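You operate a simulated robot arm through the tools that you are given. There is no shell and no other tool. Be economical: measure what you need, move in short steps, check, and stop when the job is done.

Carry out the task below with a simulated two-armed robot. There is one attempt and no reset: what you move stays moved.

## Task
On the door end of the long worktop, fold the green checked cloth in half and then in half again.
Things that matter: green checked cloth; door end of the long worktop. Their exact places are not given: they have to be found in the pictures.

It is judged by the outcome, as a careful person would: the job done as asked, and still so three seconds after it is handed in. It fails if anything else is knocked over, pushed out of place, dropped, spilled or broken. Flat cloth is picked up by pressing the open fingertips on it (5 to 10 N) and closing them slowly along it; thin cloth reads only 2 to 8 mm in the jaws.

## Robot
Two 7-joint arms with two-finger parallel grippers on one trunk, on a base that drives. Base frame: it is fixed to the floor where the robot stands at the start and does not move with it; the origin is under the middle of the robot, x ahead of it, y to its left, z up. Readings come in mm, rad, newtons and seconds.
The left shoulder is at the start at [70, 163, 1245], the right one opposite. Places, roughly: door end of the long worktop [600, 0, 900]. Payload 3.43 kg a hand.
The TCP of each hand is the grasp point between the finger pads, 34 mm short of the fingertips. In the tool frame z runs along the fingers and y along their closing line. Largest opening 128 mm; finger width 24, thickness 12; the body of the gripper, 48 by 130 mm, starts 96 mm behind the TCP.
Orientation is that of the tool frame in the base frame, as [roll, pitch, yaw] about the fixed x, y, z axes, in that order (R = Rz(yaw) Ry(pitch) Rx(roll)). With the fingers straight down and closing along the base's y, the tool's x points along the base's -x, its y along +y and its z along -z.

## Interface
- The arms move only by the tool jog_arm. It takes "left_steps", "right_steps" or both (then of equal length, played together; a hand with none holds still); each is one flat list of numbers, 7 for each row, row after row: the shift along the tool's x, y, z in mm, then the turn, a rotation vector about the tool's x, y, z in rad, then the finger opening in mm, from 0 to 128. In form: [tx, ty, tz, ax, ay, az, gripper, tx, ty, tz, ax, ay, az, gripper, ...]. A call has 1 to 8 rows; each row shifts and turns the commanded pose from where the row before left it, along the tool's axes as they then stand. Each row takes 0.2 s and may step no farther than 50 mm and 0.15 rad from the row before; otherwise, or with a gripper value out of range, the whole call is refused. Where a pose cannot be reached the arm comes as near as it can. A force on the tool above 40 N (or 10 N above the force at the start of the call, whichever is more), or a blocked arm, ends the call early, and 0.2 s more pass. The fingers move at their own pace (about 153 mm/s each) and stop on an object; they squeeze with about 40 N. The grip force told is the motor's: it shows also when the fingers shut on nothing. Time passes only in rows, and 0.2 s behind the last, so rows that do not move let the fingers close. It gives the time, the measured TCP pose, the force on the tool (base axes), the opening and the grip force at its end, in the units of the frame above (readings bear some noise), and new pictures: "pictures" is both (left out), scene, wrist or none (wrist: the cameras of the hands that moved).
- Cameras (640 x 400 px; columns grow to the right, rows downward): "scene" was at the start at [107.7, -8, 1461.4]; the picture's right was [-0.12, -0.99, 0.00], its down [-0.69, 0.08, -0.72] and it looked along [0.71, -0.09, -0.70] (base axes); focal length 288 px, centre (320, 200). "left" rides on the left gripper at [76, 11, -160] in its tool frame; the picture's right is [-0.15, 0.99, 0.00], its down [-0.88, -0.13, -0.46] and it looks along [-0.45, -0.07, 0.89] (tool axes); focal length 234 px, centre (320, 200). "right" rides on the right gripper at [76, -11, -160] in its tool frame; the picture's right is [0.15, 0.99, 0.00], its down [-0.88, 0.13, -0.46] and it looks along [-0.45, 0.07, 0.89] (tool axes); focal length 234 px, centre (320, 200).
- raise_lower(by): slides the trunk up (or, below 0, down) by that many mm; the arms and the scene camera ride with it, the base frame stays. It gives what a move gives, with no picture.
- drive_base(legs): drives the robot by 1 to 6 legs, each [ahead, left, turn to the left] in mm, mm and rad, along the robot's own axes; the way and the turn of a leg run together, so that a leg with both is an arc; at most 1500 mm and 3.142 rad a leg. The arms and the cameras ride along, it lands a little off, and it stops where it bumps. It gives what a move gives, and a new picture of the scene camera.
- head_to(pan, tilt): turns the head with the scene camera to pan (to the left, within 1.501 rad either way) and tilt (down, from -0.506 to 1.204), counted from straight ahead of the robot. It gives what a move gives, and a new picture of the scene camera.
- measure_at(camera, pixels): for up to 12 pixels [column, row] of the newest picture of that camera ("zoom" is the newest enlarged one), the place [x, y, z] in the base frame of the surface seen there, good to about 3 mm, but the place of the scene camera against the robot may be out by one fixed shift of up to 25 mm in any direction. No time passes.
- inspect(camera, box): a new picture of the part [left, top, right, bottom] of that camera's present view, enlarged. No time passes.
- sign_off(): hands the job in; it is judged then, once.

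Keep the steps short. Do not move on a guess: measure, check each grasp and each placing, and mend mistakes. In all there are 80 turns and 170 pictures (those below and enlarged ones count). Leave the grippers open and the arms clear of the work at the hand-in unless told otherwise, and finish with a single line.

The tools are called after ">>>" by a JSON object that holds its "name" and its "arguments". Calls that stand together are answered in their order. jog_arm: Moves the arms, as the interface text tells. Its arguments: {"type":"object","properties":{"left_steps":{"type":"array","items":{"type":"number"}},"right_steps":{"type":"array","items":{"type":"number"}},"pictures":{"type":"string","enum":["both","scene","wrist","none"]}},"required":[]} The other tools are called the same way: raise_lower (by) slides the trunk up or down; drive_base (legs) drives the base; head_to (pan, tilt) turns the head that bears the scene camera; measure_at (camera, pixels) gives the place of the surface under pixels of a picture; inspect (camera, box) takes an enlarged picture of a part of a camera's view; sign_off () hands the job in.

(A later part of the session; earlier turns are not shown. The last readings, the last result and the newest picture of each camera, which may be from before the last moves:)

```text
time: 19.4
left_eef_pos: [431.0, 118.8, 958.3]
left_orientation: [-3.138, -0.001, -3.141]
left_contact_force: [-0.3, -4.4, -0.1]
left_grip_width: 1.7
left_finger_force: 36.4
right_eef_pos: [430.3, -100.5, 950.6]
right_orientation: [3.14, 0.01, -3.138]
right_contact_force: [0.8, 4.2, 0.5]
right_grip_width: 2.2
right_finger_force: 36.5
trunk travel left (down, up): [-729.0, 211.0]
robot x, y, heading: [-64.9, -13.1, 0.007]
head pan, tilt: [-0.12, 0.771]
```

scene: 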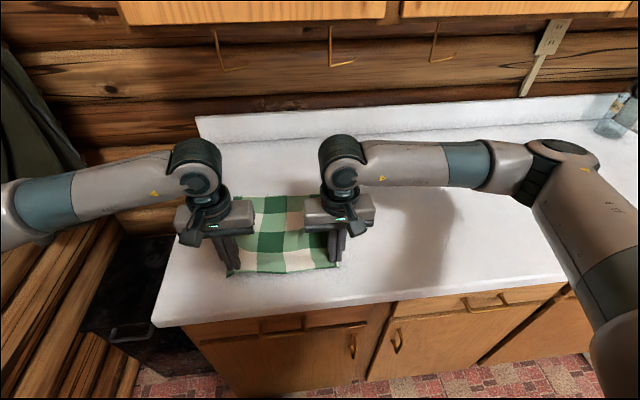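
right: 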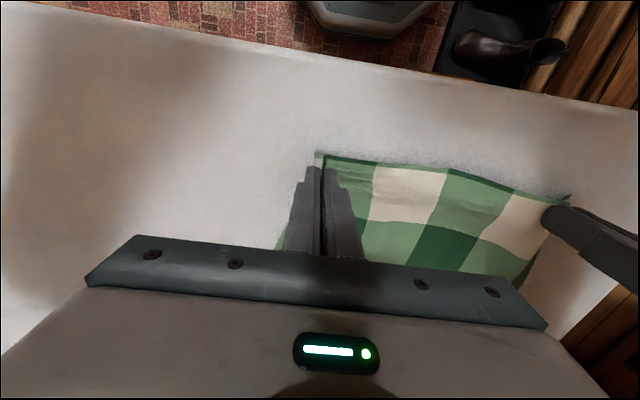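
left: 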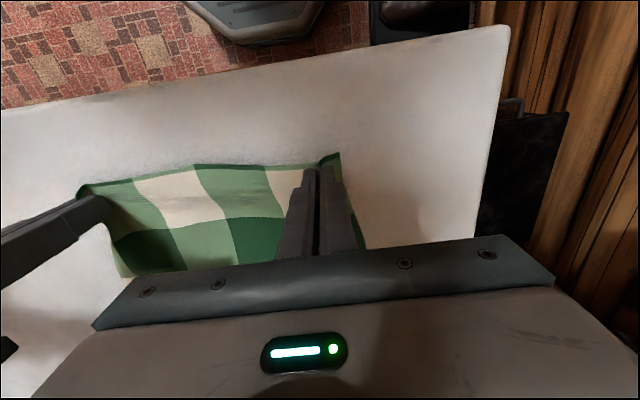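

The drag worked and the cloth is squared. I'll zoom in on the far edge to place the fold.

>>> {"name": "inspect", "arguments": {"camera": "scene", "box": [200, 170, 380, 290]}}

>>> {"name": "measure_at", "arguments": {"camera": "scene", "pixels": [[262, 198], [300, 198], [280, 198], [260, 272], [300, 270], [330, 263], [235, 272]]}}

```text
3.33 times, centred on (290, 230) of scene
```

zoom: 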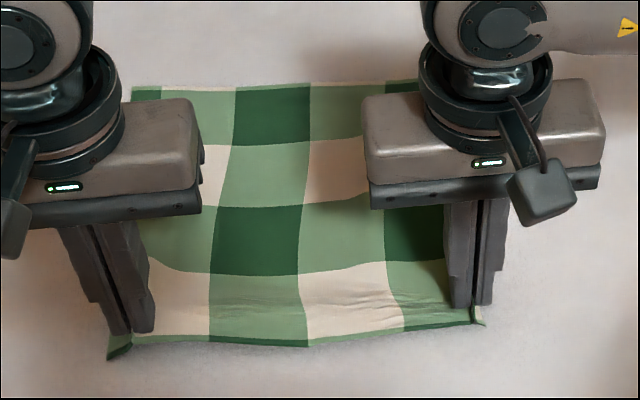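

```text
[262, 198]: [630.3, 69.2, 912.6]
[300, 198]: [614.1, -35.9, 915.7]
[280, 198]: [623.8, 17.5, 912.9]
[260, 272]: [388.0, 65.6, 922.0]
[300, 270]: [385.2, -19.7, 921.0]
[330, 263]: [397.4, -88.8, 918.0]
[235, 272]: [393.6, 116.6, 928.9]
```

The right side still has about 45 mm of slack, because the far edge lies turned by about −0.15 rad. I'll pull the right corner back 38 mm so the cloth lies flat as a true rectangle.

>>> {"name": "jog_arm", "arguments": {"left_steps": [0, 0, 0, 0, 0, 0.05, 0, 0, 0, 0, 0, 0, 0.05, 0, 0, 0, 0, 0, 0, 0.05, 0], "right_steps": [13, 1, 0, 0, 0, 0.05, 0, 13, 0.5, 0, 0, 0, 0.05, 0, 13, -1, 0, 0, 0, 0.05, 0], "pictures": "scene"}}

>>> {"name": "inspect", "arguments": {"camera": "scene", "box": [200, 170, 380, 290]}}

>>> {"name": "measure_at", "arguments": {"camera": "scene", "pixels": [[262, 198], [300, 198], [280, 198], [245, 198], [310, 198]]}}

```text
time: 20.2
left_eef_pos: [432.1, 118.5, 957.7]
left_orientation: [-3.135, -0.002, 2.989]
left_contact_force: [-1.4, -5.8, -0.1]
left_grip_width: 1.6
left_finger_force: 36.9
right_eef_pos: [392.0, -98.4, 951.7]
right_orientation: [3.137, 0.007, 2.995]
right_contact_force: [0.7, 4.7, -0.4]
right_grip_width: 2.0
right_finger_force: 36.3
trunk travel left (down, up): [-729.0, 211.0]
robot x, y, heading: [-63.8, -14.1, -0.0]
head pan, tilt: [-0.12, 0.771]
```

scene: 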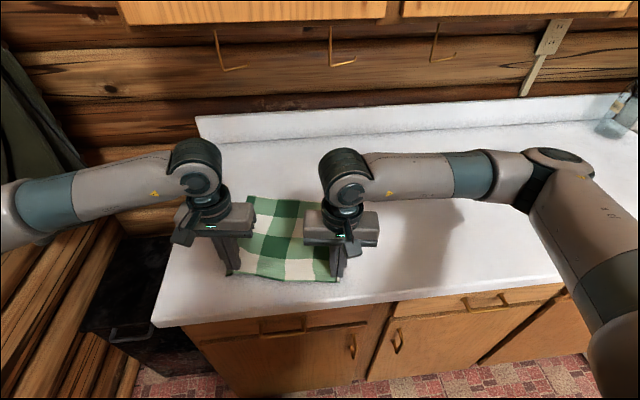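

```text
3.33 times, centred on (290, 230) of scene
```

zoom: 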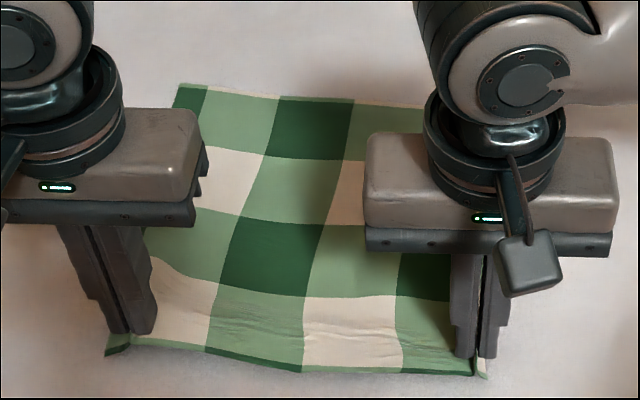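

```text
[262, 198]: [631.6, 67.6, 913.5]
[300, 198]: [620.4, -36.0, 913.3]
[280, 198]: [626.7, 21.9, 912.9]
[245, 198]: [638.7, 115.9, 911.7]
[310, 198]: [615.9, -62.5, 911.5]
```

I'll measure the true far edge in the enlarged picture.

>>> {"name": "measure_at", "arguments": {"camera": "zoom", "pixels": [[181, 90], [230, 95], [280, 101], [350, 106], [410, 110], [130, 345], [300, 365], [470, 370], [220, 150], [145, 250]]}}

```text
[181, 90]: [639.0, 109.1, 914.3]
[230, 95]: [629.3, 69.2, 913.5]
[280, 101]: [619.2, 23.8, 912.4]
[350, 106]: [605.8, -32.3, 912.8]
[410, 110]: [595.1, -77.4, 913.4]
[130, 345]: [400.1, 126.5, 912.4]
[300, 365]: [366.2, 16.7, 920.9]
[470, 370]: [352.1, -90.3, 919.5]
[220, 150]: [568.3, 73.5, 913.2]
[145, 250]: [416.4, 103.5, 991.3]
```

The cloth is a rectangle turned by about −0.2 rad. Its far corners are truly at about (664,110) and (598,−170). I'll carry the near corners up and over in an arc, first half now.

>>> {"name": "jog_arm", "arguments": {"left_steps": [-5.2, 0, -30, 0, 0, 0.017, 0, -15.2, -0.5, -27, 0, 0, 0.017, 0, -23.7, -1, -21, 0, 0, 0.017, 0, -29.9, -1, -14, 0, 0, 0.017, 0, -33, -1, -4, 0, 0, 0.017, 0], "right_steps": [-5, 0, -30, 0, 0, 0.017, 0, -14.4, -0.5, -27, 0, 0, 0.017, 0, -22.5, -1, -21, 0, 0, 0.017, 0, -28.4, -1, -14, 0, 0, 0.017, 0, -31.4, -1, -4, 0, 0, 0.017, 0], "pictures": "scene"}}

```text
time: 21.4
left_eef_pos: [537.2, 95.3, 1053.9]
left_orientation: [-3.137, -0.003, 2.905]
left_contact_force: [-2.0, -5.4, 0.0]
left_grip_width: 1.9
left_finger_force: 36.2
right_eef_pos: [492.8, -121.4, 1048.4]
right_orientation: [3.135, 0.005, 2.912]
right_contact_force: [1.6, 4.5, 0.2]
right_grip_width: 1.9
right_finger_force: 36.9
trunk travel left (down, up): [-729.0, 211.0]
robot x, y, heading: [-64.6, -15.1, 0.005]
head pan, tilt: [-0.12, 0.771]
```

scene: 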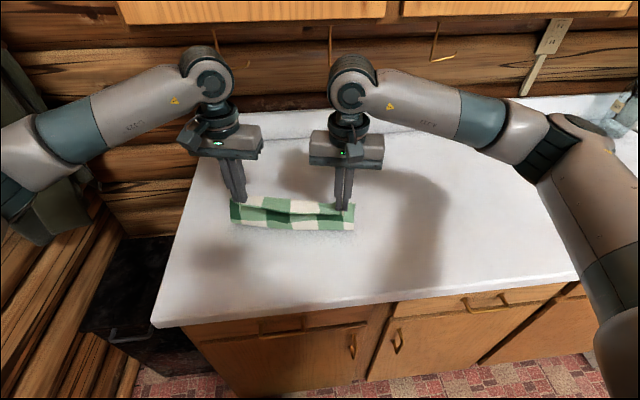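

The fold is forming well. Now the second half of the arc, down toward the far corners.

>>> {"name": "jog_arm", "arguments": {"left_steps": [-33, 2, 6, 0, 0, 0, 0, -30, 2, 15, 0, 0, 0, 0, -24, 2, 23, 0, 0, 0, 0, -15.2, 2, 28, 0, 0, 0, 0, -5.2, 1.5, 33, 0, 0, 0, 0], "right_steps": [-31, 2.2, 5, 0, 0, 0, 0, -28, 2.2, 14, 0, 0, 0, 0, -22, 2.2, 21, 0, 0, 0, 0, -14, 2.2, 27, 0, 0, 0, 0, -5, 2, 32, 0, 0, 0, 0], "pictures": "both"}}

>>> {"name": "inspect", "arguments": {"camera": "scene", "box": [200, 150, 380, 270]}}

```text
time: 22.6
left_eef_pos: [643.6, 79.9, 947.9]
left_orientation: [-3.137, -0.001, 2.905]
left_contact_force: [-0.2, -2.0, -0.5]
left_grip_width: 1.9
left_finger_force: 36.2
right_eef_pos: [592.9, -133.4, 949.1]
right_orientation: [3.14, 0.006, 2.911]
right_contact_force: [1.6, 2.1, -0.6]
right_grip_width: 1.9
right_finger_force: 36.6
trunk travel left (down, up): [-729.0, 211.0]
robot x, y, heading: [-62.7, -13.2, 0.001]
head pan, tilt: [-0.12, 0.771]
```

scene: 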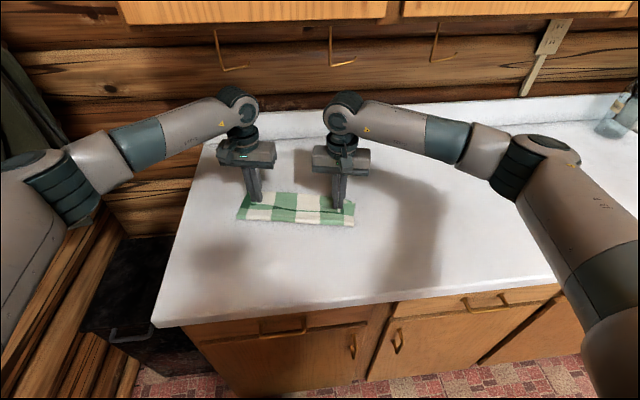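
right: 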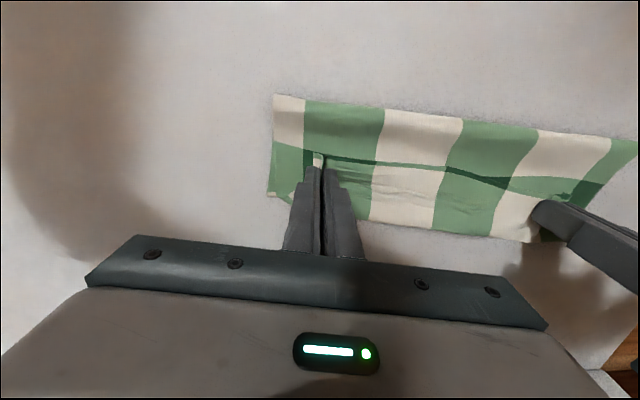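
left: 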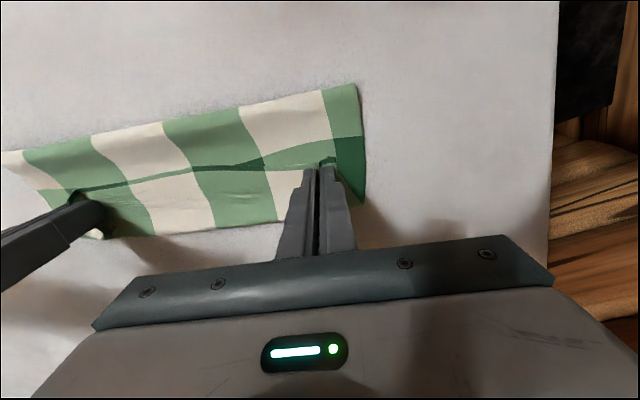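

```text
3.33 times, centred on (290, 210) of scene
```

zoom: 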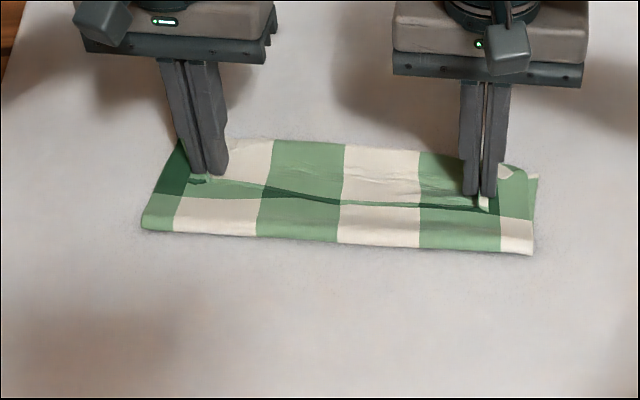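

The hem landed with a strip still visible beyond it. I'll measure the hem, far edge and fold line in this view.

>>> {"name": "measure_at", "arguments": {"camera": "zoom", "pixels": [[240, 145], [300, 145], [400, 153], [530, 178], [178, 148], [250, 188], [330, 202], [430, 208], [145, 225], [300, 238], [420, 245], [530, 250]]}}

>>> {"name": "measure_at", "arguments": {"camera": "left", "pixels": [[355, 87], [365, 200], [320, 92], [165, 125], [275, 222], [150, 235], [180, 173], [250, 165]]}}

```text
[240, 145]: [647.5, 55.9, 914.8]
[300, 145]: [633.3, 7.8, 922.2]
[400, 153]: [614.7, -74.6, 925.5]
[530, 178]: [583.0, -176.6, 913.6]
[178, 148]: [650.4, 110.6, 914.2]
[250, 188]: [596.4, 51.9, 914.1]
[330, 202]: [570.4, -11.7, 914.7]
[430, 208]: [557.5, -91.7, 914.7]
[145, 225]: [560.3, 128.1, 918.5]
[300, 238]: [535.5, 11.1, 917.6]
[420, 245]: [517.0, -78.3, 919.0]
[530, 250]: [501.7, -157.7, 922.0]
```

```text
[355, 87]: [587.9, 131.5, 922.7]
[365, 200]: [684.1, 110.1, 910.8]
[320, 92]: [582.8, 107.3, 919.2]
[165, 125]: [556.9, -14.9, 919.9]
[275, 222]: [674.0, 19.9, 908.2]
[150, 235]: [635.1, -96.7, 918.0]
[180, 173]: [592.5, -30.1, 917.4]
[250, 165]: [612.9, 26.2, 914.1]
```

The top layer has curled. Its hem flap (about 35 mm in the middle) folded back on top, and the slack of about 45 mm sits at the far edge. I'll lift only 14 mm to stay under the handles and go 45 mm forward to unroll it. Then I'll come down while drawing back 22 mm, so the hem trails the other way.

>>> {"name": "jog_arm", "arguments": {"left_steps": [0, 0, -14, 0, 0, 0, 0, -15, 0, 0, 0, 0, 0, 0, -15, 0, 0, 0, 0, 0, 0, -15, 0, 0, 0, 0, 0, 0, 7, 0, 5, 0, 0, 0, 0, 7, 0, 5, 0, 0, 0, 0, 8, 0, 4, 0, 0, 0, 0], "right_steps": [0, 0, -14, 0, 0, 0, 0, -15, 0, 0, 0, 0, 0, 0, -15, 0, 0, 0, 0, 0, 0, -15, 0, 0, 0, 0, 0, 0, 7, 0, 5, 0, 0, 0, 0, 7, 0, 5, 0, 0, 0, 0, 8, 0, 4, 0, 0, 0, 0], "pictures": "wrist"}}

>>> {"name": "inspect", "arguments": {"camera": "scene", "box": [200, 150, 380, 270]}}

```text
time: 24.2
left_eef_pos: [666.1, 74.3, 948.6]
left_orientation: [-3.137, -0.002, 2.906]
left_contact_force: [0.2, -0.8, -0.9]
left_grip_width: 1.8
left_finger_force: 36.2
right_eef_pos: [614.4, -138.1, 950.7]
right_orientation: [3.139, 0.008, 2.908]
right_contact_force: [1.1, 1.2, 0.2]
right_grip_width: 2.0
right_finger_force: 36.6
trunk travel left (down, up): [-729.0, 211.0]
robot x, y, heading: [-62.7, -15.4, 0.004]
head pan, tilt: [-0.12, 0.771]
```

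right: 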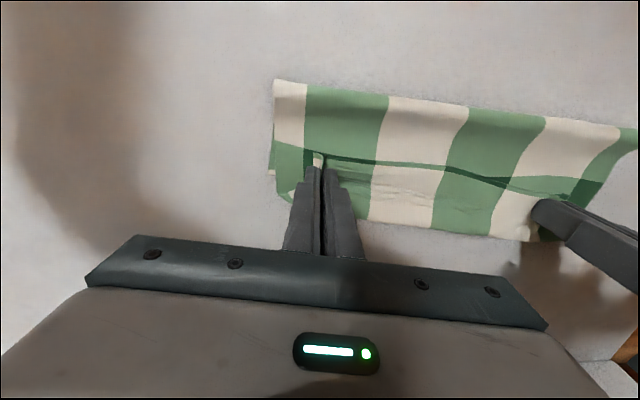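
left: 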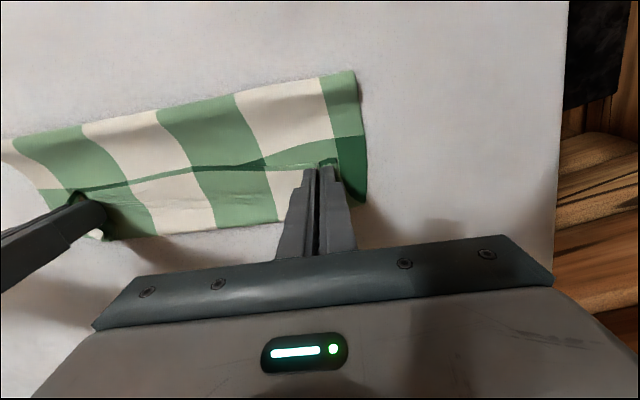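

```text
3.33 times, centred on (290, 210) of scene
```

zoom: 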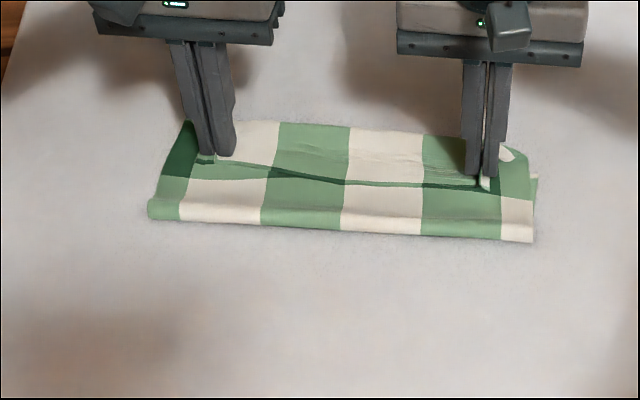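

The picture is ambiguous, so I'll look at the layers close up from both wrist cameras before going on.

>>> {"name": "inspect", "arguments": {"camera": "left", "box": [120, 50, 400, 250]}}

>>> {"name": "inspect", "arguments": {"camera": "right", "box": [230, 60, 510, 260]}}

>>> {"name": "inspect", "arguments": {"camera": "scene", "box": [235, 175, 365, 230]}}

```text
2.00 times, centred on (260, 150) of left
```

zoom: 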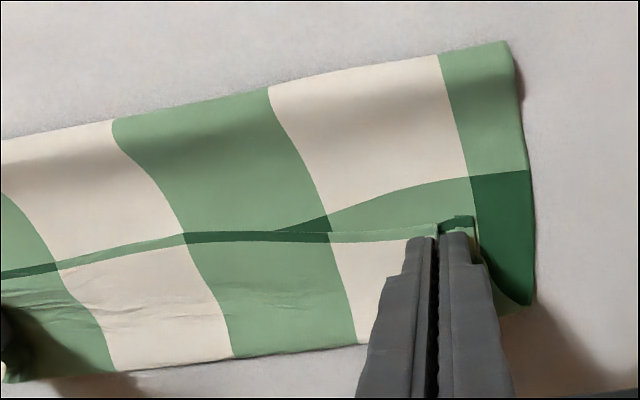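

```text
2.00 times, centred on (370, 160) of right
```

zoom: 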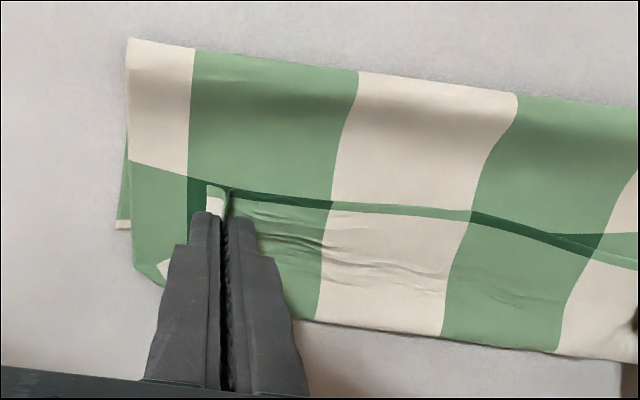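

```text
4.92 times, centred on (300, 202) of scene
```

zoom: 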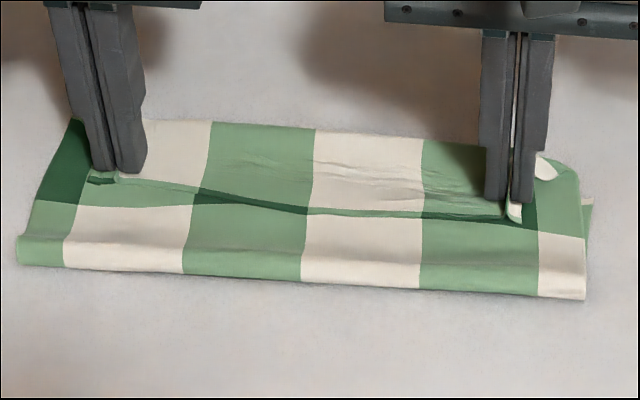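

Now it's clear. The grip holds the cloth flat, with the hem pointing toward the robot, so the strip next to it was pushed ahead and creased back on itself. I'll undo this by reversing the arc to lay the cloth flat again. Then I'll regrip with the hands turned 90°, pinching a ridge parallel to the edge, which folds cleanly.

>>> {"name": "jog_arm", "arguments": {"left_steps": [29.7, -1.5, -10, 0, 0, 0, 0, 29.7, -1.5, -20, 0, 0, 0, 0, 29.7, -1.5, -25, 0, 0, 0, 0, 29.7, -1.5, -25, 0, 0, 0, 0, 29.7, -1.5, 15, 0, 0, 0, 0, 29.7, -1.5, 22, 0, 0, 0, 0, 29.7, -1.5, 22, 0, 0, 0, 0, 32, -1.5, 15, 0, 0, 0, 0], "right_steps": [28.1, -1.6, -10, 0, 0, 0, 0, 28.1, -1.6, -20, 0, 0, 0, 0, 28.1, -1.6, -25, 0, 0, 0, 0, 28.1, -1.6, -25, 0, 0, 0, 0, 28.1, -1.6, 15, 0, 0, 0, 0, 28.1, -1.6, 22, 0, 0, 0, 0, 28.1, -1.6, 22, 0, 0, 0, 0, 30, -1.6, 15, 0, 0, 0, 0], "pictures": "scene"}}

>>> {"name": "inspect", "arguments": {"camera": "scene", "box": [190, 170, 390, 300]}}

```text
time: 26.1
left_eef_pos: [427.0, 118.0, 956.5]
left_orientation: [-3.137, 0.001, 2.908]
left_contact_force: [-1.0, -3.0, -0.1]
left_grip_width: 1.7
left_finger_force: 36.6
right_eef_pos: [391.3, -98.6, 955.2]
right_orientation: [3.139, 0.009, 2.912]
right_contact_force: [0.0, 2.8, -0.2]
right_grip_width: 1.9
right_finger_force: 36.2
trunk travel left (down, up): [-729.0, 211.0]
robot x, y, heading: [-64.3, -12.0, 0.005]
head pan, tilt: [-0.12, 0.771]
```

scene: 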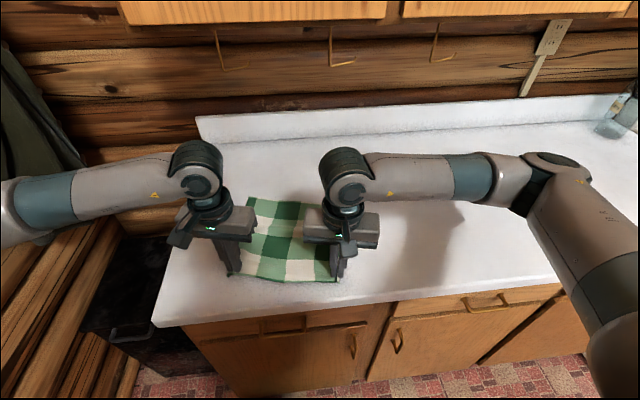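

```text
3.08 times, centred on (290, 235) of scene
```

zoom: 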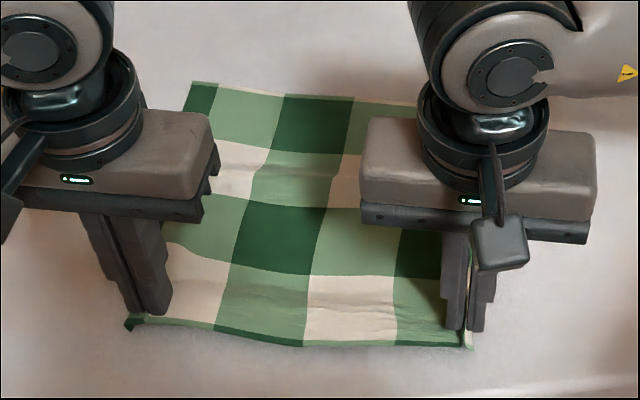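

The cloth is flat again. I'll pull out the last slack, set the corners down, release and lift.

>>> {"name": "jog_arm", "arguments": {"left_steps": [8, 0, 4, 0, 0, 0, 0, 5, 1, 5, 0, 0, 0, 0, 0, 0, 0, 0, 0, 0, 12, 0, 0, 0, 0, 0, 0, 30, 0, 0, -15, 0, 0, 0, 30, 0, 0, -40, 0, 0, 0, 40, 0, 10, -45, 0, 0, 0.1, 40], "right_steps": [8, 0, 4, 0, 0, 0, 0, 5, -1, 4, 0, 0, 0, 0, 0, 0, 0, 0, 0, 0, 12, 0, 0, 0, 0, 0, 0, 30, 0, 0, -15, 0, 0, 0, 30, 0, 0, -40, 0, 0, 0, 40, 0, -10, -45, 0, 0, -0.1, 40], "pictures": "wrist"}}

```text
time: 27.6
left_eef_pos: [418.4, 131.7, 1046.5]
left_orientation: [-3.136, -0.001, 2.804]
left_contact_force: [-0.1, -0.4, -0.3]
left_grip_width: 39.7
left_finger_force: 0.0
right_eef_pos: [374.6, -106.1, 1046.3]
right_orientation: [3.138, 0.009, 3.013]
right_contact_force: [0.5, 0.3, -0.1]
right_grip_width: 39.9
right_finger_force: 0.0
trunk travel left (down, up): [-729.0, 211.0]
robot x, y, heading: [-65.1, -13.7, 0.0]
head pan, tilt: [-0.12, 0.771]
```

right: 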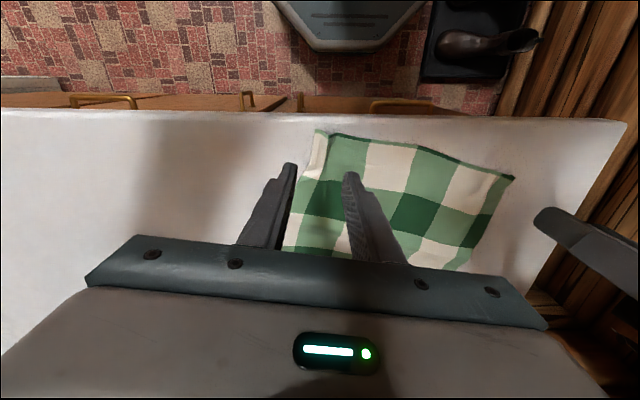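
left: 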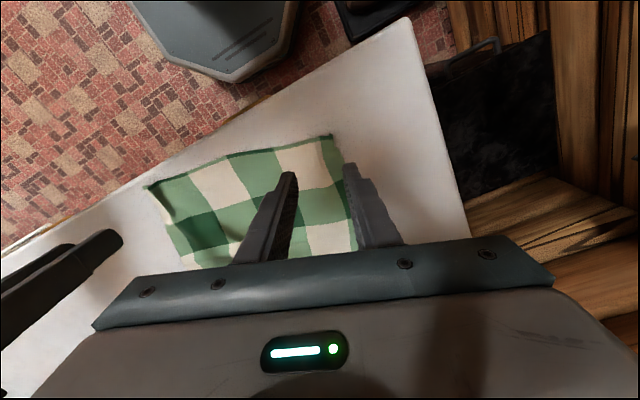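

The hands are free. I'll measure the corners, then turn the hands 90° at height (left inward-facing, right mirrored).

>>> {"name": "measure_at", "arguments": {"camera": "left", "pixels": [[330, 138], [151, 188], [240, 156], [355, 248], [190, 265]]}}

>>> {"name": "measure_at", "arguments": {"camera": "right", "pixels": [[318, 132], [511, 180], [415, 148], [330, 134], [462, 268], [284, 248]]}}

>>> {"name": "jog_arm", "arguments": {"left_steps": [0, 0, 0, 0, 0, 0.144, 40, 0, 0, 0, 0, 0, 0.144, 40, 0, 0, 0, 0, 0, 0.144, 40, 0, 0, 0, 0, 0, 0.144, 40, 0, 0, 0, 0, 0, 0.144, 40, 0, 0, 0, 0, 0, 0.144, 40, 0, 0, 0, 0, 0, 0.144, 40, 0, 0, 0, 0, 0, 0.144, 40], "right_steps": [0, 0, 0, 0, 0, -0.148, 40, 0, 0, 0, 0, 0, -0.148, 40, 0, 0, 0, 0, 0, -0.148, 40, 0, 0, 0, 0, 0, -0.148, 40, 0, 0, 0, 0, 0, -0.148, 40, 0, 0, 0, 0, 0, -0.148, 40, 0, 0, 0, 0, 0, -0.148, 40, 0, 0, 0, 0, 0, -0.148, 40], "pictures": "scene"}}

```text
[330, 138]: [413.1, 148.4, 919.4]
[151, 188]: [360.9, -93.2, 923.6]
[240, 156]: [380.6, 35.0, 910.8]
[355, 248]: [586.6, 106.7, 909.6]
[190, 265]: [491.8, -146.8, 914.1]
```

```text
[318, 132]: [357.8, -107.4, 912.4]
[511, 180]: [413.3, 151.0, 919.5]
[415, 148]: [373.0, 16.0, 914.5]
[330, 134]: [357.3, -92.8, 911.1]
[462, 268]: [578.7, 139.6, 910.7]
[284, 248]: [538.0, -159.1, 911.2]
```

```text
time: 29.4
left_eef_pos: [374.2, 108.7, 1057.6]
left_orientation: [-3.139, 0.004, 1.651]
left_contact_force: [-0.7, -0.4, 0.2]
left_grip_width: 40.1
left_finger_force: 0.0
left hand out of reach, approached as far as the arm can: row 8
right_eef_pos: [373.5, -107.7, 1046.7]
right_orientation: [-3.135, 0.009, -2.086]
right_contact_force: [0.1, 0.1, 0.0]
right_grip_width: 39.9
right_finger_force: 0.1
trunk travel left (down, up): [-729.0, 211.0]
robot x, y, heading: [-64.2, -14.0, 0.002]
head pan, tilt: [-0.12, 0.771]
```

scene: 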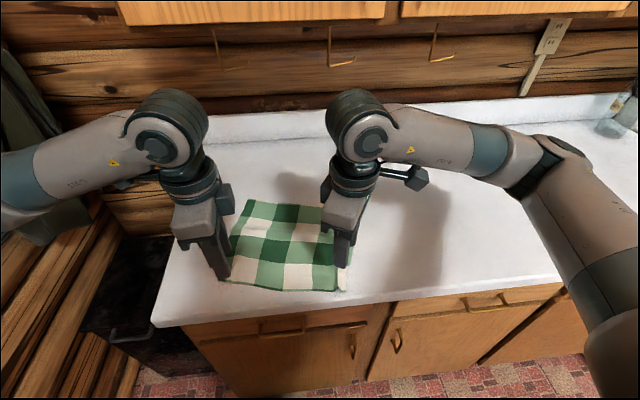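

The left hand is near its inner reach limit. I'll drive the base back 90 mm, with the hands riding along above the counter's front, to give more room.

>>> {"name": "drive_base", "arguments": {"legs": [[-90, 0, 0]]}}

```text
time: 30.6
left_eef_pos: [285.8, 110.7, 1056.5]
left_orientation: [-3.138, 0.003, 1.655]
left_contact_force: [0.3, 0.2, -0.2]
left_grip_width: 39.9
left_finger_force: 0.0
right_eef_pos: [284.3, -107.3, 1046.3]
right_orientation: [-3.136, 0.007, -2.085]
right_contact_force: [-0.6, -0.3, 0.5]
right_grip_width: 39.7
right_finger_force: 0.1
trunk travel left (down, up): [-729.0, 211.0]
robot x, y, heading: [-155.3, -11.6, 0.005]
head pan, tilt: [-0.12, 0.771]
```

scene: 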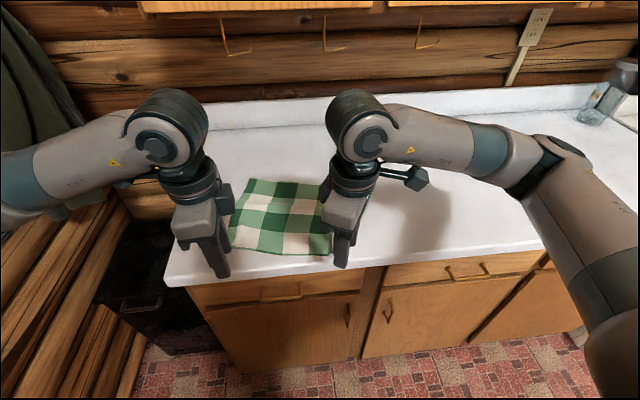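

There is good room now. I'll finish the turn so the closing line runs across the near edge, and bring the hands above the near corners.

>>> {"name": "jog_arm", "arguments": {"left_steps": [0, 0, 0, 0, 0, 0.148, 34, 0, 0, 0, 0, 0, 0.147, 34, 6.4, 33.5, 20, 0, 0, 0, 34, 6.4, 33.5, 20, 0, 0, 0, 34, 6.4, 33.5, 20, 0, 0, 0, 34, 6.4, 33.5, 21, 0, 0, 0, 34], "right_steps": [0, 0, 0, 0, 0, -0.15, 34, 0, 0, 0, 0, 0, -0.15, 34, -13.3, -22.8, 18, 0, 0, 0, 34, -13.3, -22.8, 18, 0, 0, 0, 34, -13.3, -22.8, 18, 0, 0, 0, 34, -13.3, -22.8, 17, 0, 0, 0, 34], "pictures": "both"}}

```text
time: 32.0
left_eef_pos: [258.0, 78.1, 1063.7]
left_orientation: [-3.139, 0.007, 1.457]
left_contact_force: [-0.1, -0.1, -0.2]
left_grip_width: 34.0
left_finger_force: 0.0
left hand out of reach, approached as far as the arm can: row 1, 2, 3, 4, 5, 6
right_eef_pos: [377.4, -76.9, 981.9]
right_orientation: [-3.133, 0.005, -1.79]
right_contact_force: [0.4, 0.1, 0.3]
right_grip_width: 34.0
right_finger_force: 0.1
right hand out of reach, approached as far as the arm can: row 6
trunk travel left (down, up): [-729.0, 211.0]
robot x, y, heading: [-153.8, -16.6, 0.004]
head pan, tilt: [-0.12, 0.771]
```

scene: 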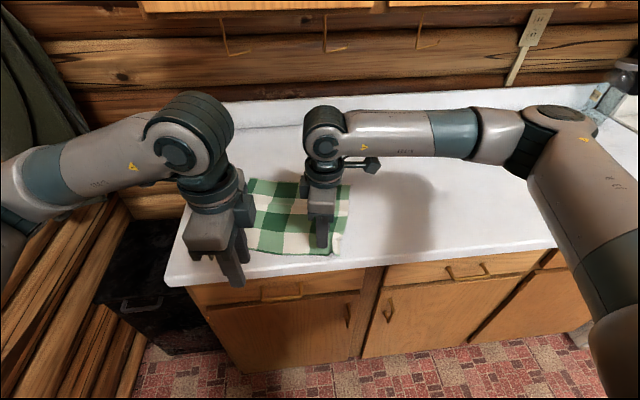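
right: 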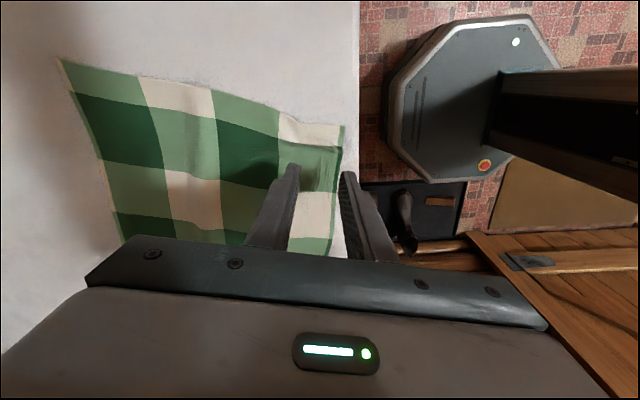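
left: 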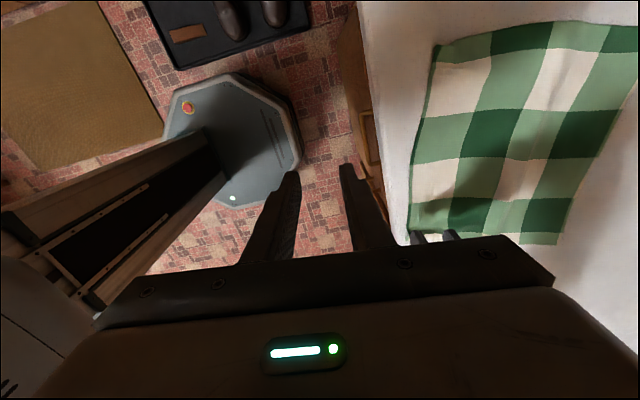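

The left wrist hits its joint limit at this yaw, while the right is in place. A skew of 0.3 rad on the left is acceptable, so I'll turn the left back to yaw ≈1.65 and see where it settles.

>>> {"name": "jog_arm", "arguments": {"left_steps": [0, 0, -20, 0, 0, -0.15, 34, 0, 0, 0, 0, 0, -0.15, 34, 0, 0, 0, 0, 0, -0.05, 34], "pictures": "none"}}

```text
time: 32.8
left_eef_pos: [258.0, 77.6, 1084.1]
left_orientation: [-3.138, 0.004, 1.809]
left_contact_force: [-1.1, -0.1, -0.2]
left_grip_width: 34.1
left_finger_force: 0.0
right_eef_pos: [378.5, -78.7, 982.8]
right_orientation: [-3.134, 0.005, -1.789]
right_contact_force: [0.4, -0.7, 0.1]
right_grip_width: 34.1
right_finger_force: 0.1
trunk travel left (down, up): [-729.0, 211.0]
robot x, y, heading: [-157.6, -12.0, 0.004]
head pan, tilt: [-0.12, 0.771]
```

The left now follows commands. I'll bring it forward and down over the near-left corner.

>>> {"name": "jog_arm", "arguments": {"left_steps": [-2, 33.4, 21.8, 0, 0, 0, 34, -2, 33.4, 21.8, 0, 0, 0, 34, -2, 33.4, 21.8, 0, 0, 0, 34, -2, 33.4, 21.8, 0, 0, 0, 34, -2, 33.4, 21.8, 0, 0, 0, 34, 0, 0, 0, 0, 0, 0.1, 34, 0, 0, 0, 0, 0, 0.1, 34], "pictures": "both"}}

```text
time: 34.4
left_eef_pos: [356.7, 94.6, 1018.9]
left_orientation: [-3.138, 0.003, 1.808]
left_contact_force: [-0.1, 0.2, -0.2]
left_grip_width: 34.1
left_finger_force: 0.0
left hand out of reach, approached as far as the arm can: row 4, 5, 6, 7
right_eef_pos: [378.8, -78.4, 982.6]
right_orientation: [-3.132, 0.002, -1.789]
right_contact_force: [-0.6, 0.1, 0.4]
right_grip_width: 33.9
right_finger_force: 0.0
trunk travel left (down, up): [-729.0, 211.0]
robot x, y, heading: [-154.8, -13.6, -0.003]
head pan, tilt: [-0.12, 0.771]
```

scene: 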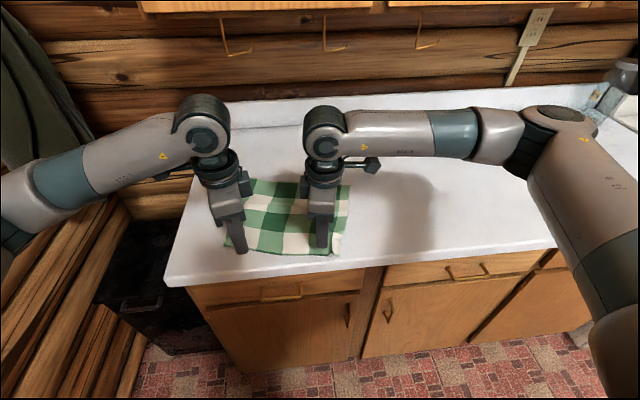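
left: 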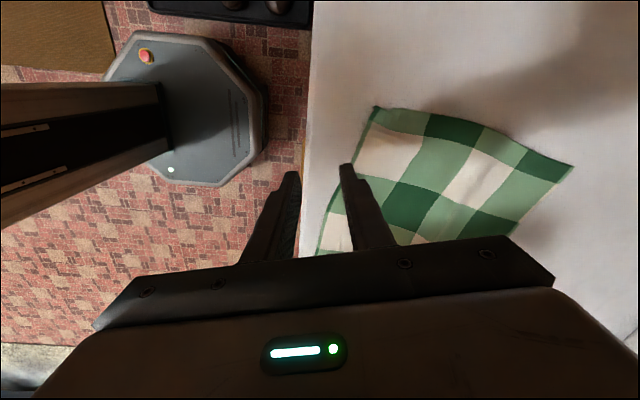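

Turning the wrists outward runs into joint limits, so inward turning should have far more range. I'll move the hands apart and up, then rotate both the other way. This takes three calls, since it is about 3 rad.

>>> {"name": "jog_arm", "arguments": {"left_steps": [45, 0, -20, 0, 0, 0, 34, 0, 0, -20, 0, 0, -0.15, 34, 0, 0, 0, 0, 0, -0.15, 34, 0, 0, 0, 0, 0, -0.15, 34, 0, 0, 0, 0, 0, -0.15, 34, 0, 0, 0, 0, 0, -0.15, 34, 0, 0, 0, 0, 0, -0.15, 34, 0, 0, 0, 0, 0, -0.15, 34], "right_steps": [45, 0, -30, 0, 0, 0, 34, 0, 0, -40, 0, 0, 0.15, 34, 0, 0, 0, 0, 0, 0.15, 34, 0, 0, 0, 0, 0, 0.15, 34, 0, 0, 0, 0, 0, 0.15, 34, 0, 0, 0, 0, 0, 0.15, 34, 0, 0, 0, 0, 0, 0.15, 34, 0, 0, 0, 0, 0, 0.15, 34], "pictures": "none"}}

>>> {"name": "jog_arm", "arguments": {"left_steps": [0, 0, 0, 0, 0, -0.15, 34, 0, 0, 0, 0, 0, -0.15, 34, 0, 0, 0, 0, 0, -0.15, 34, 0, 0, 0, 0, 0, -0.15, 34, 0, 0, 0, 0, 0, -0.15, 34, 0, 0, 0, 0, 0, -0.15, 34, 0, 0, 0, 0, 0, -0.15, 34, 0, 0, 0, 0, 0, -0.15, 34], "right_steps": [0, 0, 0, 0, 0, 0.15, 34, 0, 0, 0, 0, 0, 0.15, 34, 0, 0, 0, 0, 0, 0.15, 34, 0, 0, 0, 0, 0, 0.15, 34, 0, 0, 0, 0, 0, 0.15, 34, 0, 0, 0, 0, 0, 0.15, 34, 0, 0, 0, 0, 0, 0.15, 34, 0, 0, 0, 0, 0, 0.15, 34], "pictures": "scene"}}

```text
refused: row 1 steps farther than a row can; nothing moved
```

```text
time: 36.2
left_eef_pos: [356.7, 95.7, 1018.5]
left_orientation: [-3.137, -0.002, 3.01]
left_contact_force: [1.2, 0.3, -0.1]
left_grip_width: 33.8
left_finger_force: 0.1
right_eef_pos: [378.5, -77.4, 981.9]
right_orientation: [3.14, 0.009, -2.989]
right_contact_force: [-0.1, -0.7, -0.1]
right_grip_width: 33.8
right_finger_force: 0.1
trunk travel left (down, up): [-729.0, 211.0]
robot x, y, heading: [-149.5, -13.4, 0.0]
head pan, tilt: [-0.12, 0.771]
```

scene: 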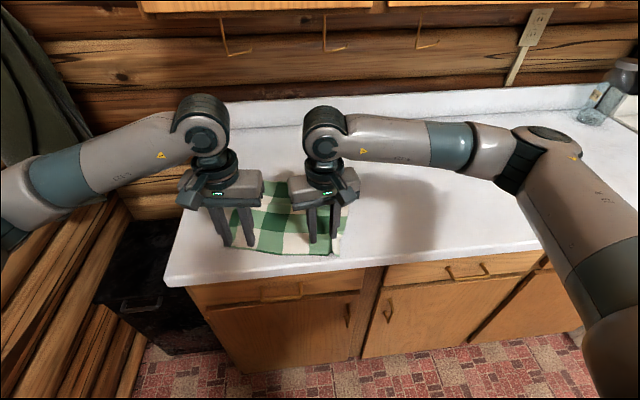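

The first call was refused for its step size, and the second did half of the turn. Now I'll move the hands apart and up, then go on turning.

>>> {"name": "jog_arm", "arguments": {"left_steps": [0, 35, -15, 0, 0, 0, 34, 0, 25, -15, 0, 0, 0, 34, 0, 0, 0, 0, 0, -0.125, 34, 0, 0, 0, 0, 0, -0.125, 34, 0, 0, 0, 0, 0, -0.125, 34, 0, 0, 0, 0, 0, -0.125, 34, 0, 0, 0, 0, 0, -0.125, 34, 0, 0, 0, 0, 0, -0.125, 34], "right_steps": [0, -35, -30, 0, 0, 0, 34, 0, -20, -30, 0, 0, 0, 34, 0, 0, 0, 0, 0, 0.15, 34, 0, 0, 0, 0, 0, 0.15, 34, 0, 0, 0, 0, 0, 0.15, 34, 0, 0, 0, 0, 0, 0.15, 34, 0, 0, 0, 0, 0, 0.15, 34, 0, 0, 0, 0, 0, 0.15, 34], "pictures": "none"}}

>>> {"name": "jog_arm", "arguments": {"left_steps": [0, 0, 0, 0, 0, -0.125, 34, 0, 0, 0, 0, 0, -0.125, 34, 0, 0, 0, 0, 0, -0.125, 34, 0, 0, 0, 0, 0, -0.125, 34, 0, 0, 0, 0, 0, -0.12, 34, 0, 0, 0, 0, 0, -0.12, 34, 0, 0, 0, 0, 0, 0, 34], "right_steps": [0, 0, 0, 0, 0, 0.15, 34, 0, 0, 0, 0, 0, 0.15, 34, 0, 0, 0, 0, 0, 0.15, 34, 0, 0, 0, 0, 0, 0.15, 34, 0, 0, 0, 0, 0, 0.15, 34, 0, 0, 0, 0, 0, 0.15, 34, 0, 0, 0, 0, 0, 0.13, 34], "pictures": "both"}}

```text
time: 38.0
left_eef_pos: [364.0, 154.6, 1048.8]
left_orientation: [-3.139, -0.005, -2.523]
left_contact_force: [-0.3, -0.6, -0.3]
left_grip_width: 33.8
left_finger_force: 0.0
right_eef_pos: [385.9, -132.2, 1041.0]
right_orientation: [3.136, 0.006, 2.392]
right_contact_force: [0.2, 0.0, -0.2]
right_grip_width: 34.0
right_finger_force: 0.0
trunk travel left (down, up): [-729.0, 211.0]
robot x, y, heading: [-152.9, -14.5, 0.001]
head pan, tilt: [-0.12, 0.771]
```

```text
time: 39.6
left_eef_pos: [363.2, 155.1, 1048.4]
left_orientation: [-3.141, -0.005, -1.785]
left_contact_force: [1.1, -0.4, 0.4]
left_grip_width: 33.9
left_finger_force: 0.2
right_eef_pos: [387.1, -132.3, 1041.1]
right_orientation: [3.135, -0.003, 1.365]
right_contact_force: [0.0, 0.2, 0.3]
right_grip_width: 33.9
right_finger_force: 0.0
trunk travel left (down, up): [-729.0, 211.0]
robot x, y, heading: [-153.5, -15.0, 0.002]
head pan, tilt: [-0.12, 0.771]
```

scene: 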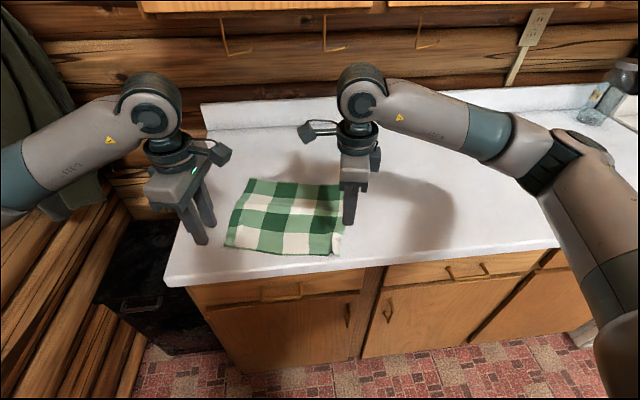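
right: 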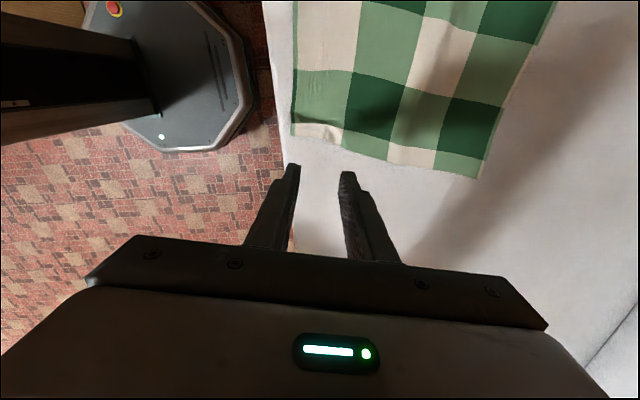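
left: 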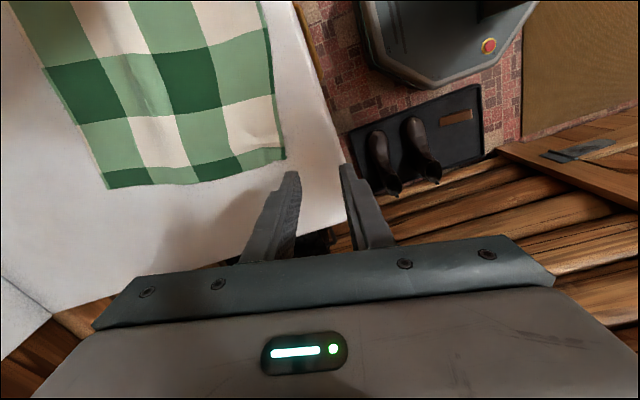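

The hands are fully turned with no limit met. I'll measure the corners and edges again from both wrist cameras.

>>> {"name": "measure_at", "arguments": {"camera": "left", "pixels": [[283, 157], [108, 186], [275, 100], [265, 30], [278, 130], [195, 180]]}}

>>> {"name": "measure_at", "arguments": {"camera": "right", "pixels": [[293, 133], [477, 175], [295, 100], [297, 50], [385, 160], [343, 140]]}}

>>> {"name": "inspect", "arguments": {"camera": "scene", "box": [200, 160, 370, 280]}}

```text
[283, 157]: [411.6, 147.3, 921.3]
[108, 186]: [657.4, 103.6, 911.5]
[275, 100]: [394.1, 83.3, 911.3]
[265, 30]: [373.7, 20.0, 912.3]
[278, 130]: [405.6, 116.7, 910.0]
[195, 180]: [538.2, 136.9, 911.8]
```

```text
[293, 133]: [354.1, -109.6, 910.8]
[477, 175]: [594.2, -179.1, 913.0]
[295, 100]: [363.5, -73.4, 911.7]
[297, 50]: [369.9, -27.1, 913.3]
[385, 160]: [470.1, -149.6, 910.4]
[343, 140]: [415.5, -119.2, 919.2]
```

```text
3.33 times, centred on (285, 220) of scene
```

zoom: 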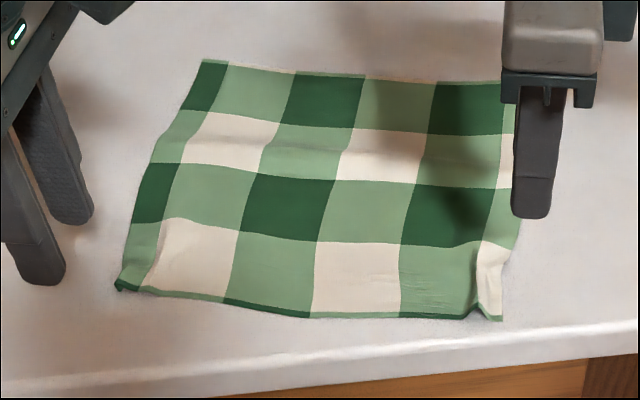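

The cloth lies flat with corners NL (411,147), FL (657,104), NR (354,−110) and FR (594,−179). I'll bring the hands over the near corners, 15 mm in from each side with the outer finger straddling the hem, to 10 mm above the surface.

>>> {"name": "jog_arm", "arguments": {"left_steps": [4.2, -22, 30, 0, 0, 0, 34, 4.2, -22, 30, 0, 0, 0, 34, 4.2, -22, 30, 0, 0, 0, 34], "right_steps": [10, -6.2, 28, 0, 0, 0, 34, 10, -6.2, 28, 0, 0, 0, 34, 10, -6.2, 27, 0, 0, 0, 34], "pictures": "wrist"}}

```text
time: 40.4
left_eef_pos: [426.1, 126.3, 958.1]
left_orientation: [3.14, -0.004, -1.786]
left_contact_force: [0.2, 1.1, -0.5]
left_grip_width: 34.1
left_finger_force: 0.2
right_eef_pos: [375.6, -99.4, 958.4]
right_orientation: [3.135, -0.004, 1.368]
right_contact_force: [0.5, -0.4, -0.3]
right_grip_width: 34.1
right_finger_force: 0.0
trunk travel left (down, up): [-729.0, 211.0]
robot x, y, heading: [-153.6, -14.2, 0.002]
head pan, tilt: [-0.12, 0.771]
```

right: 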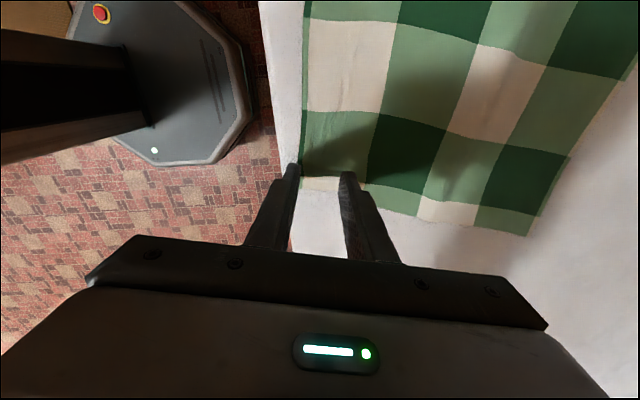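
left: 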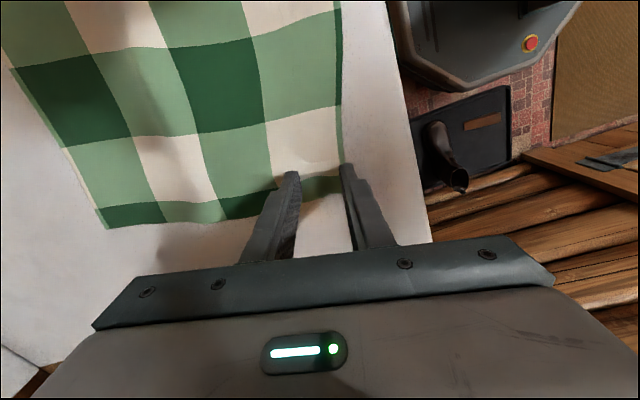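

Fingers straddle the hem right at the corners. I'll shift 7 mm inward and lower to contact.

>>> {"name": "jog_arm", "arguments": {"left_steps": [7, 0, 6, 0, 0, 0, 34, 0, 0, 5, 0, 0, 0, 34, 0, 0, 2, 0, 0, 0, 34, 0, 0, 1, 0, 0, 0, 34], "right_steps": [7, 0, 6, 0, 0, 0, 34, 0, 0, 5, 0, 0, 0, 34, 0, 0, 2, 0, 0, 0, 34, 0, 0, 1, 0, 0, 0, 34], "pictures": "none"}}

```text
time: 41.4
left_eef_pos: [424.2, 120.1, 945.2]
left_orientation: [-3.141, -0.004, -1.786]
left_contact_force: [1.4, 0.4, 3.2]
left_grip_width: 33.9
left_finger_force: 0.1
right_eef_pos: [375.4, -90.7, 945.2]
right_orientation: [3.134, -0.005, 1.366]
right_contact_force: [0.5, -0.1, 6.9]
right_grip_width: 33.3
right_finger_force: 0.0
trunk travel left (down, up): [-729.0, 211.0]
robot x, y, heading: [-155.0, -13.8, -0.002]
head pan, tilt: [-0.12, 0.771]
```

Light contact. I'll press 1 mm more and close slowly.

>>> {"name": "jog_arm", "arguments": {"left_steps": [0, 0, 1.5, 0, 0, 0, 34, 0, 0, 0, 0, 0, 0, 29, 0, 0, 0, 0, 0, 0, 24, 0, 0, 0, 0, 0, 0, 19, 0, 0, 0, 0, 0, 0, 14, 0, 0, 0, 0, 0, 0, 9, 0, 0, 0, 0, 0, 0, 4, 0, 0, 0, 0, 0, 0, 0], "right_steps": [0, 0, 1, 0, 0, 0, 34, 0, 0, 0, 0, 0, 0, 29, 0, 0, 0, 0, 0, 0, 24, 0, 0, 0, 0, 0, 0, 19, 0, 0, 0, 0, 0, 0, 14, 0, 0, 0, 0, 0, 0, 9, 0, 0, 0, 0, 0, 0, 4, 0, 0, 0, 0, 0, 0, 0], "pictures": "wrist"}}

```text
time: 43.2
left_eef_pos: [421.5, 121.0, 945.2]
left_orientation: [-3.14, -0.006, -1.787]
left_contact_force: [-1.6, 0.2, 21.6]
left_grip_width: 1.8
left_finger_force: 36.7
right_eef_pos: [373.2, -93.0, 945.6]
right_orientation: [3.132, -0.006, 1.367]
right_contact_force: [3.0, 0.7, 15.3]
right_grip_width: 1.9
right_finger_force: 36.7
trunk travel left (down, up): [-729.0, 211.0]
robot x, y, heading: [-159.0, -15.0, 0.004]
head pan, tilt: [-0.12, 0.771]
```

right: 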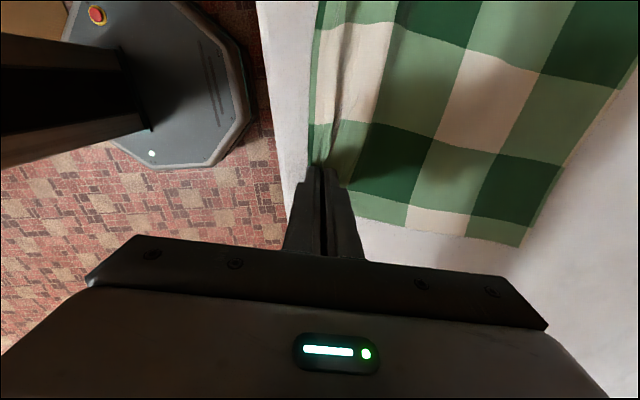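
left: 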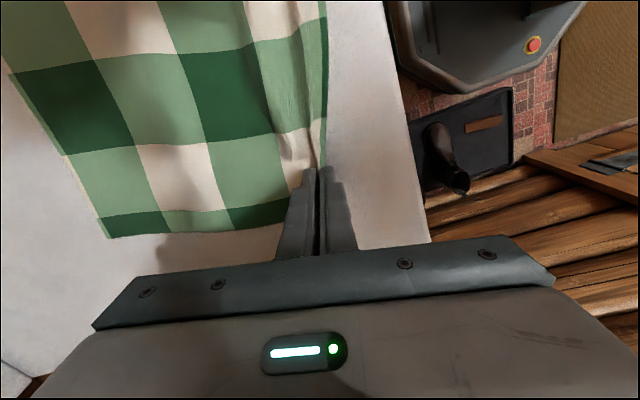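

Both hands hold the hem with ridges parallel to the edge (1.8 and 1.9 mm). I'll carry them up and over along the cloth's own direction, most of the way first.

>>> {"name": "jog_arm", "arguments": {"left_steps": [0, -10, -20, 0, 0, 0, 0, 0, -18, -25, 0, 0, 0, 0, 0, -25, -22, 0, 0, 0, 0, 0, -30, -13, 0, 0, 0, 0, 0, -32, 0, 0, 0, 0, 0, 0, -30, 12, 0, 0, 0, 0, 0, -25, 18, 0, 0, 0, 0], "right_steps": [0, 10, -20, 0, 0, 0, 0, 0, 18, -25, 0, 0, 0, 0, 0, 25, -22, 0, 0, 0, 0, 0, 30, -13, 0, 0, 0, 0, 0, 32, 0, 0, 0, 0, 0, 0, 30, 12, 0, 0, 0, 0, 0, 25, 18, 0, 0, 0, 0], "pictures": "scene"}}

>>> {"name": "inspect", "arguments": {"camera": "scene", "box": [200, 130, 380, 250]}}

```text
time: 44.8
left_eef_pos: [592.6, 84.5, 991.9]
left_orientation: [3.14, -0.004, -1.787]
left_contact_force: [0.4, 0.4, -0.9]
left_grip_width: 1.7
left_finger_force: 36.3
right_eef_pos: [543.3, -126.4, 993.9]
right_orientation: [3.135, -0.004, 1.367]
right_contact_force: [0.1, -0.2, -1.0]
right_grip_width: 2.0
right_finger_force: 36.4
trunk travel left (down, up): [-729.0, 211.0]
robot x, y, heading: [-153.7, -12.4, 0.001]
head pan, tilt: [-0.12, 0.771]
```

scene: 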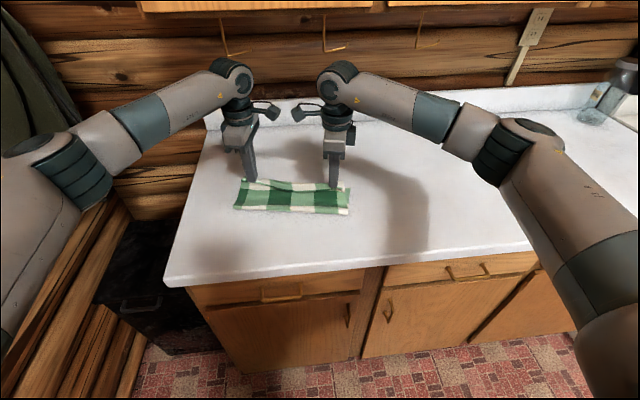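

```text
3.33 times, centred on (290, 190) of scene
```

zoom: 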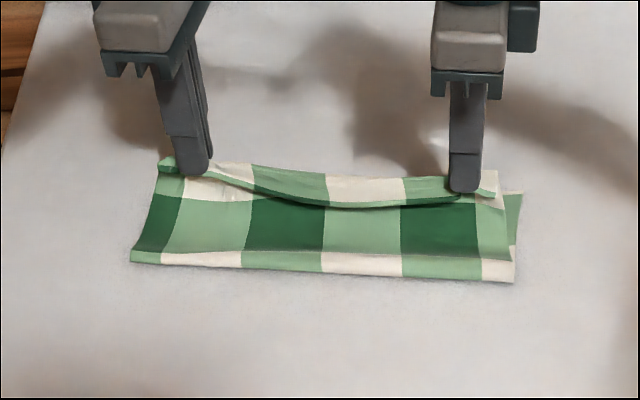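

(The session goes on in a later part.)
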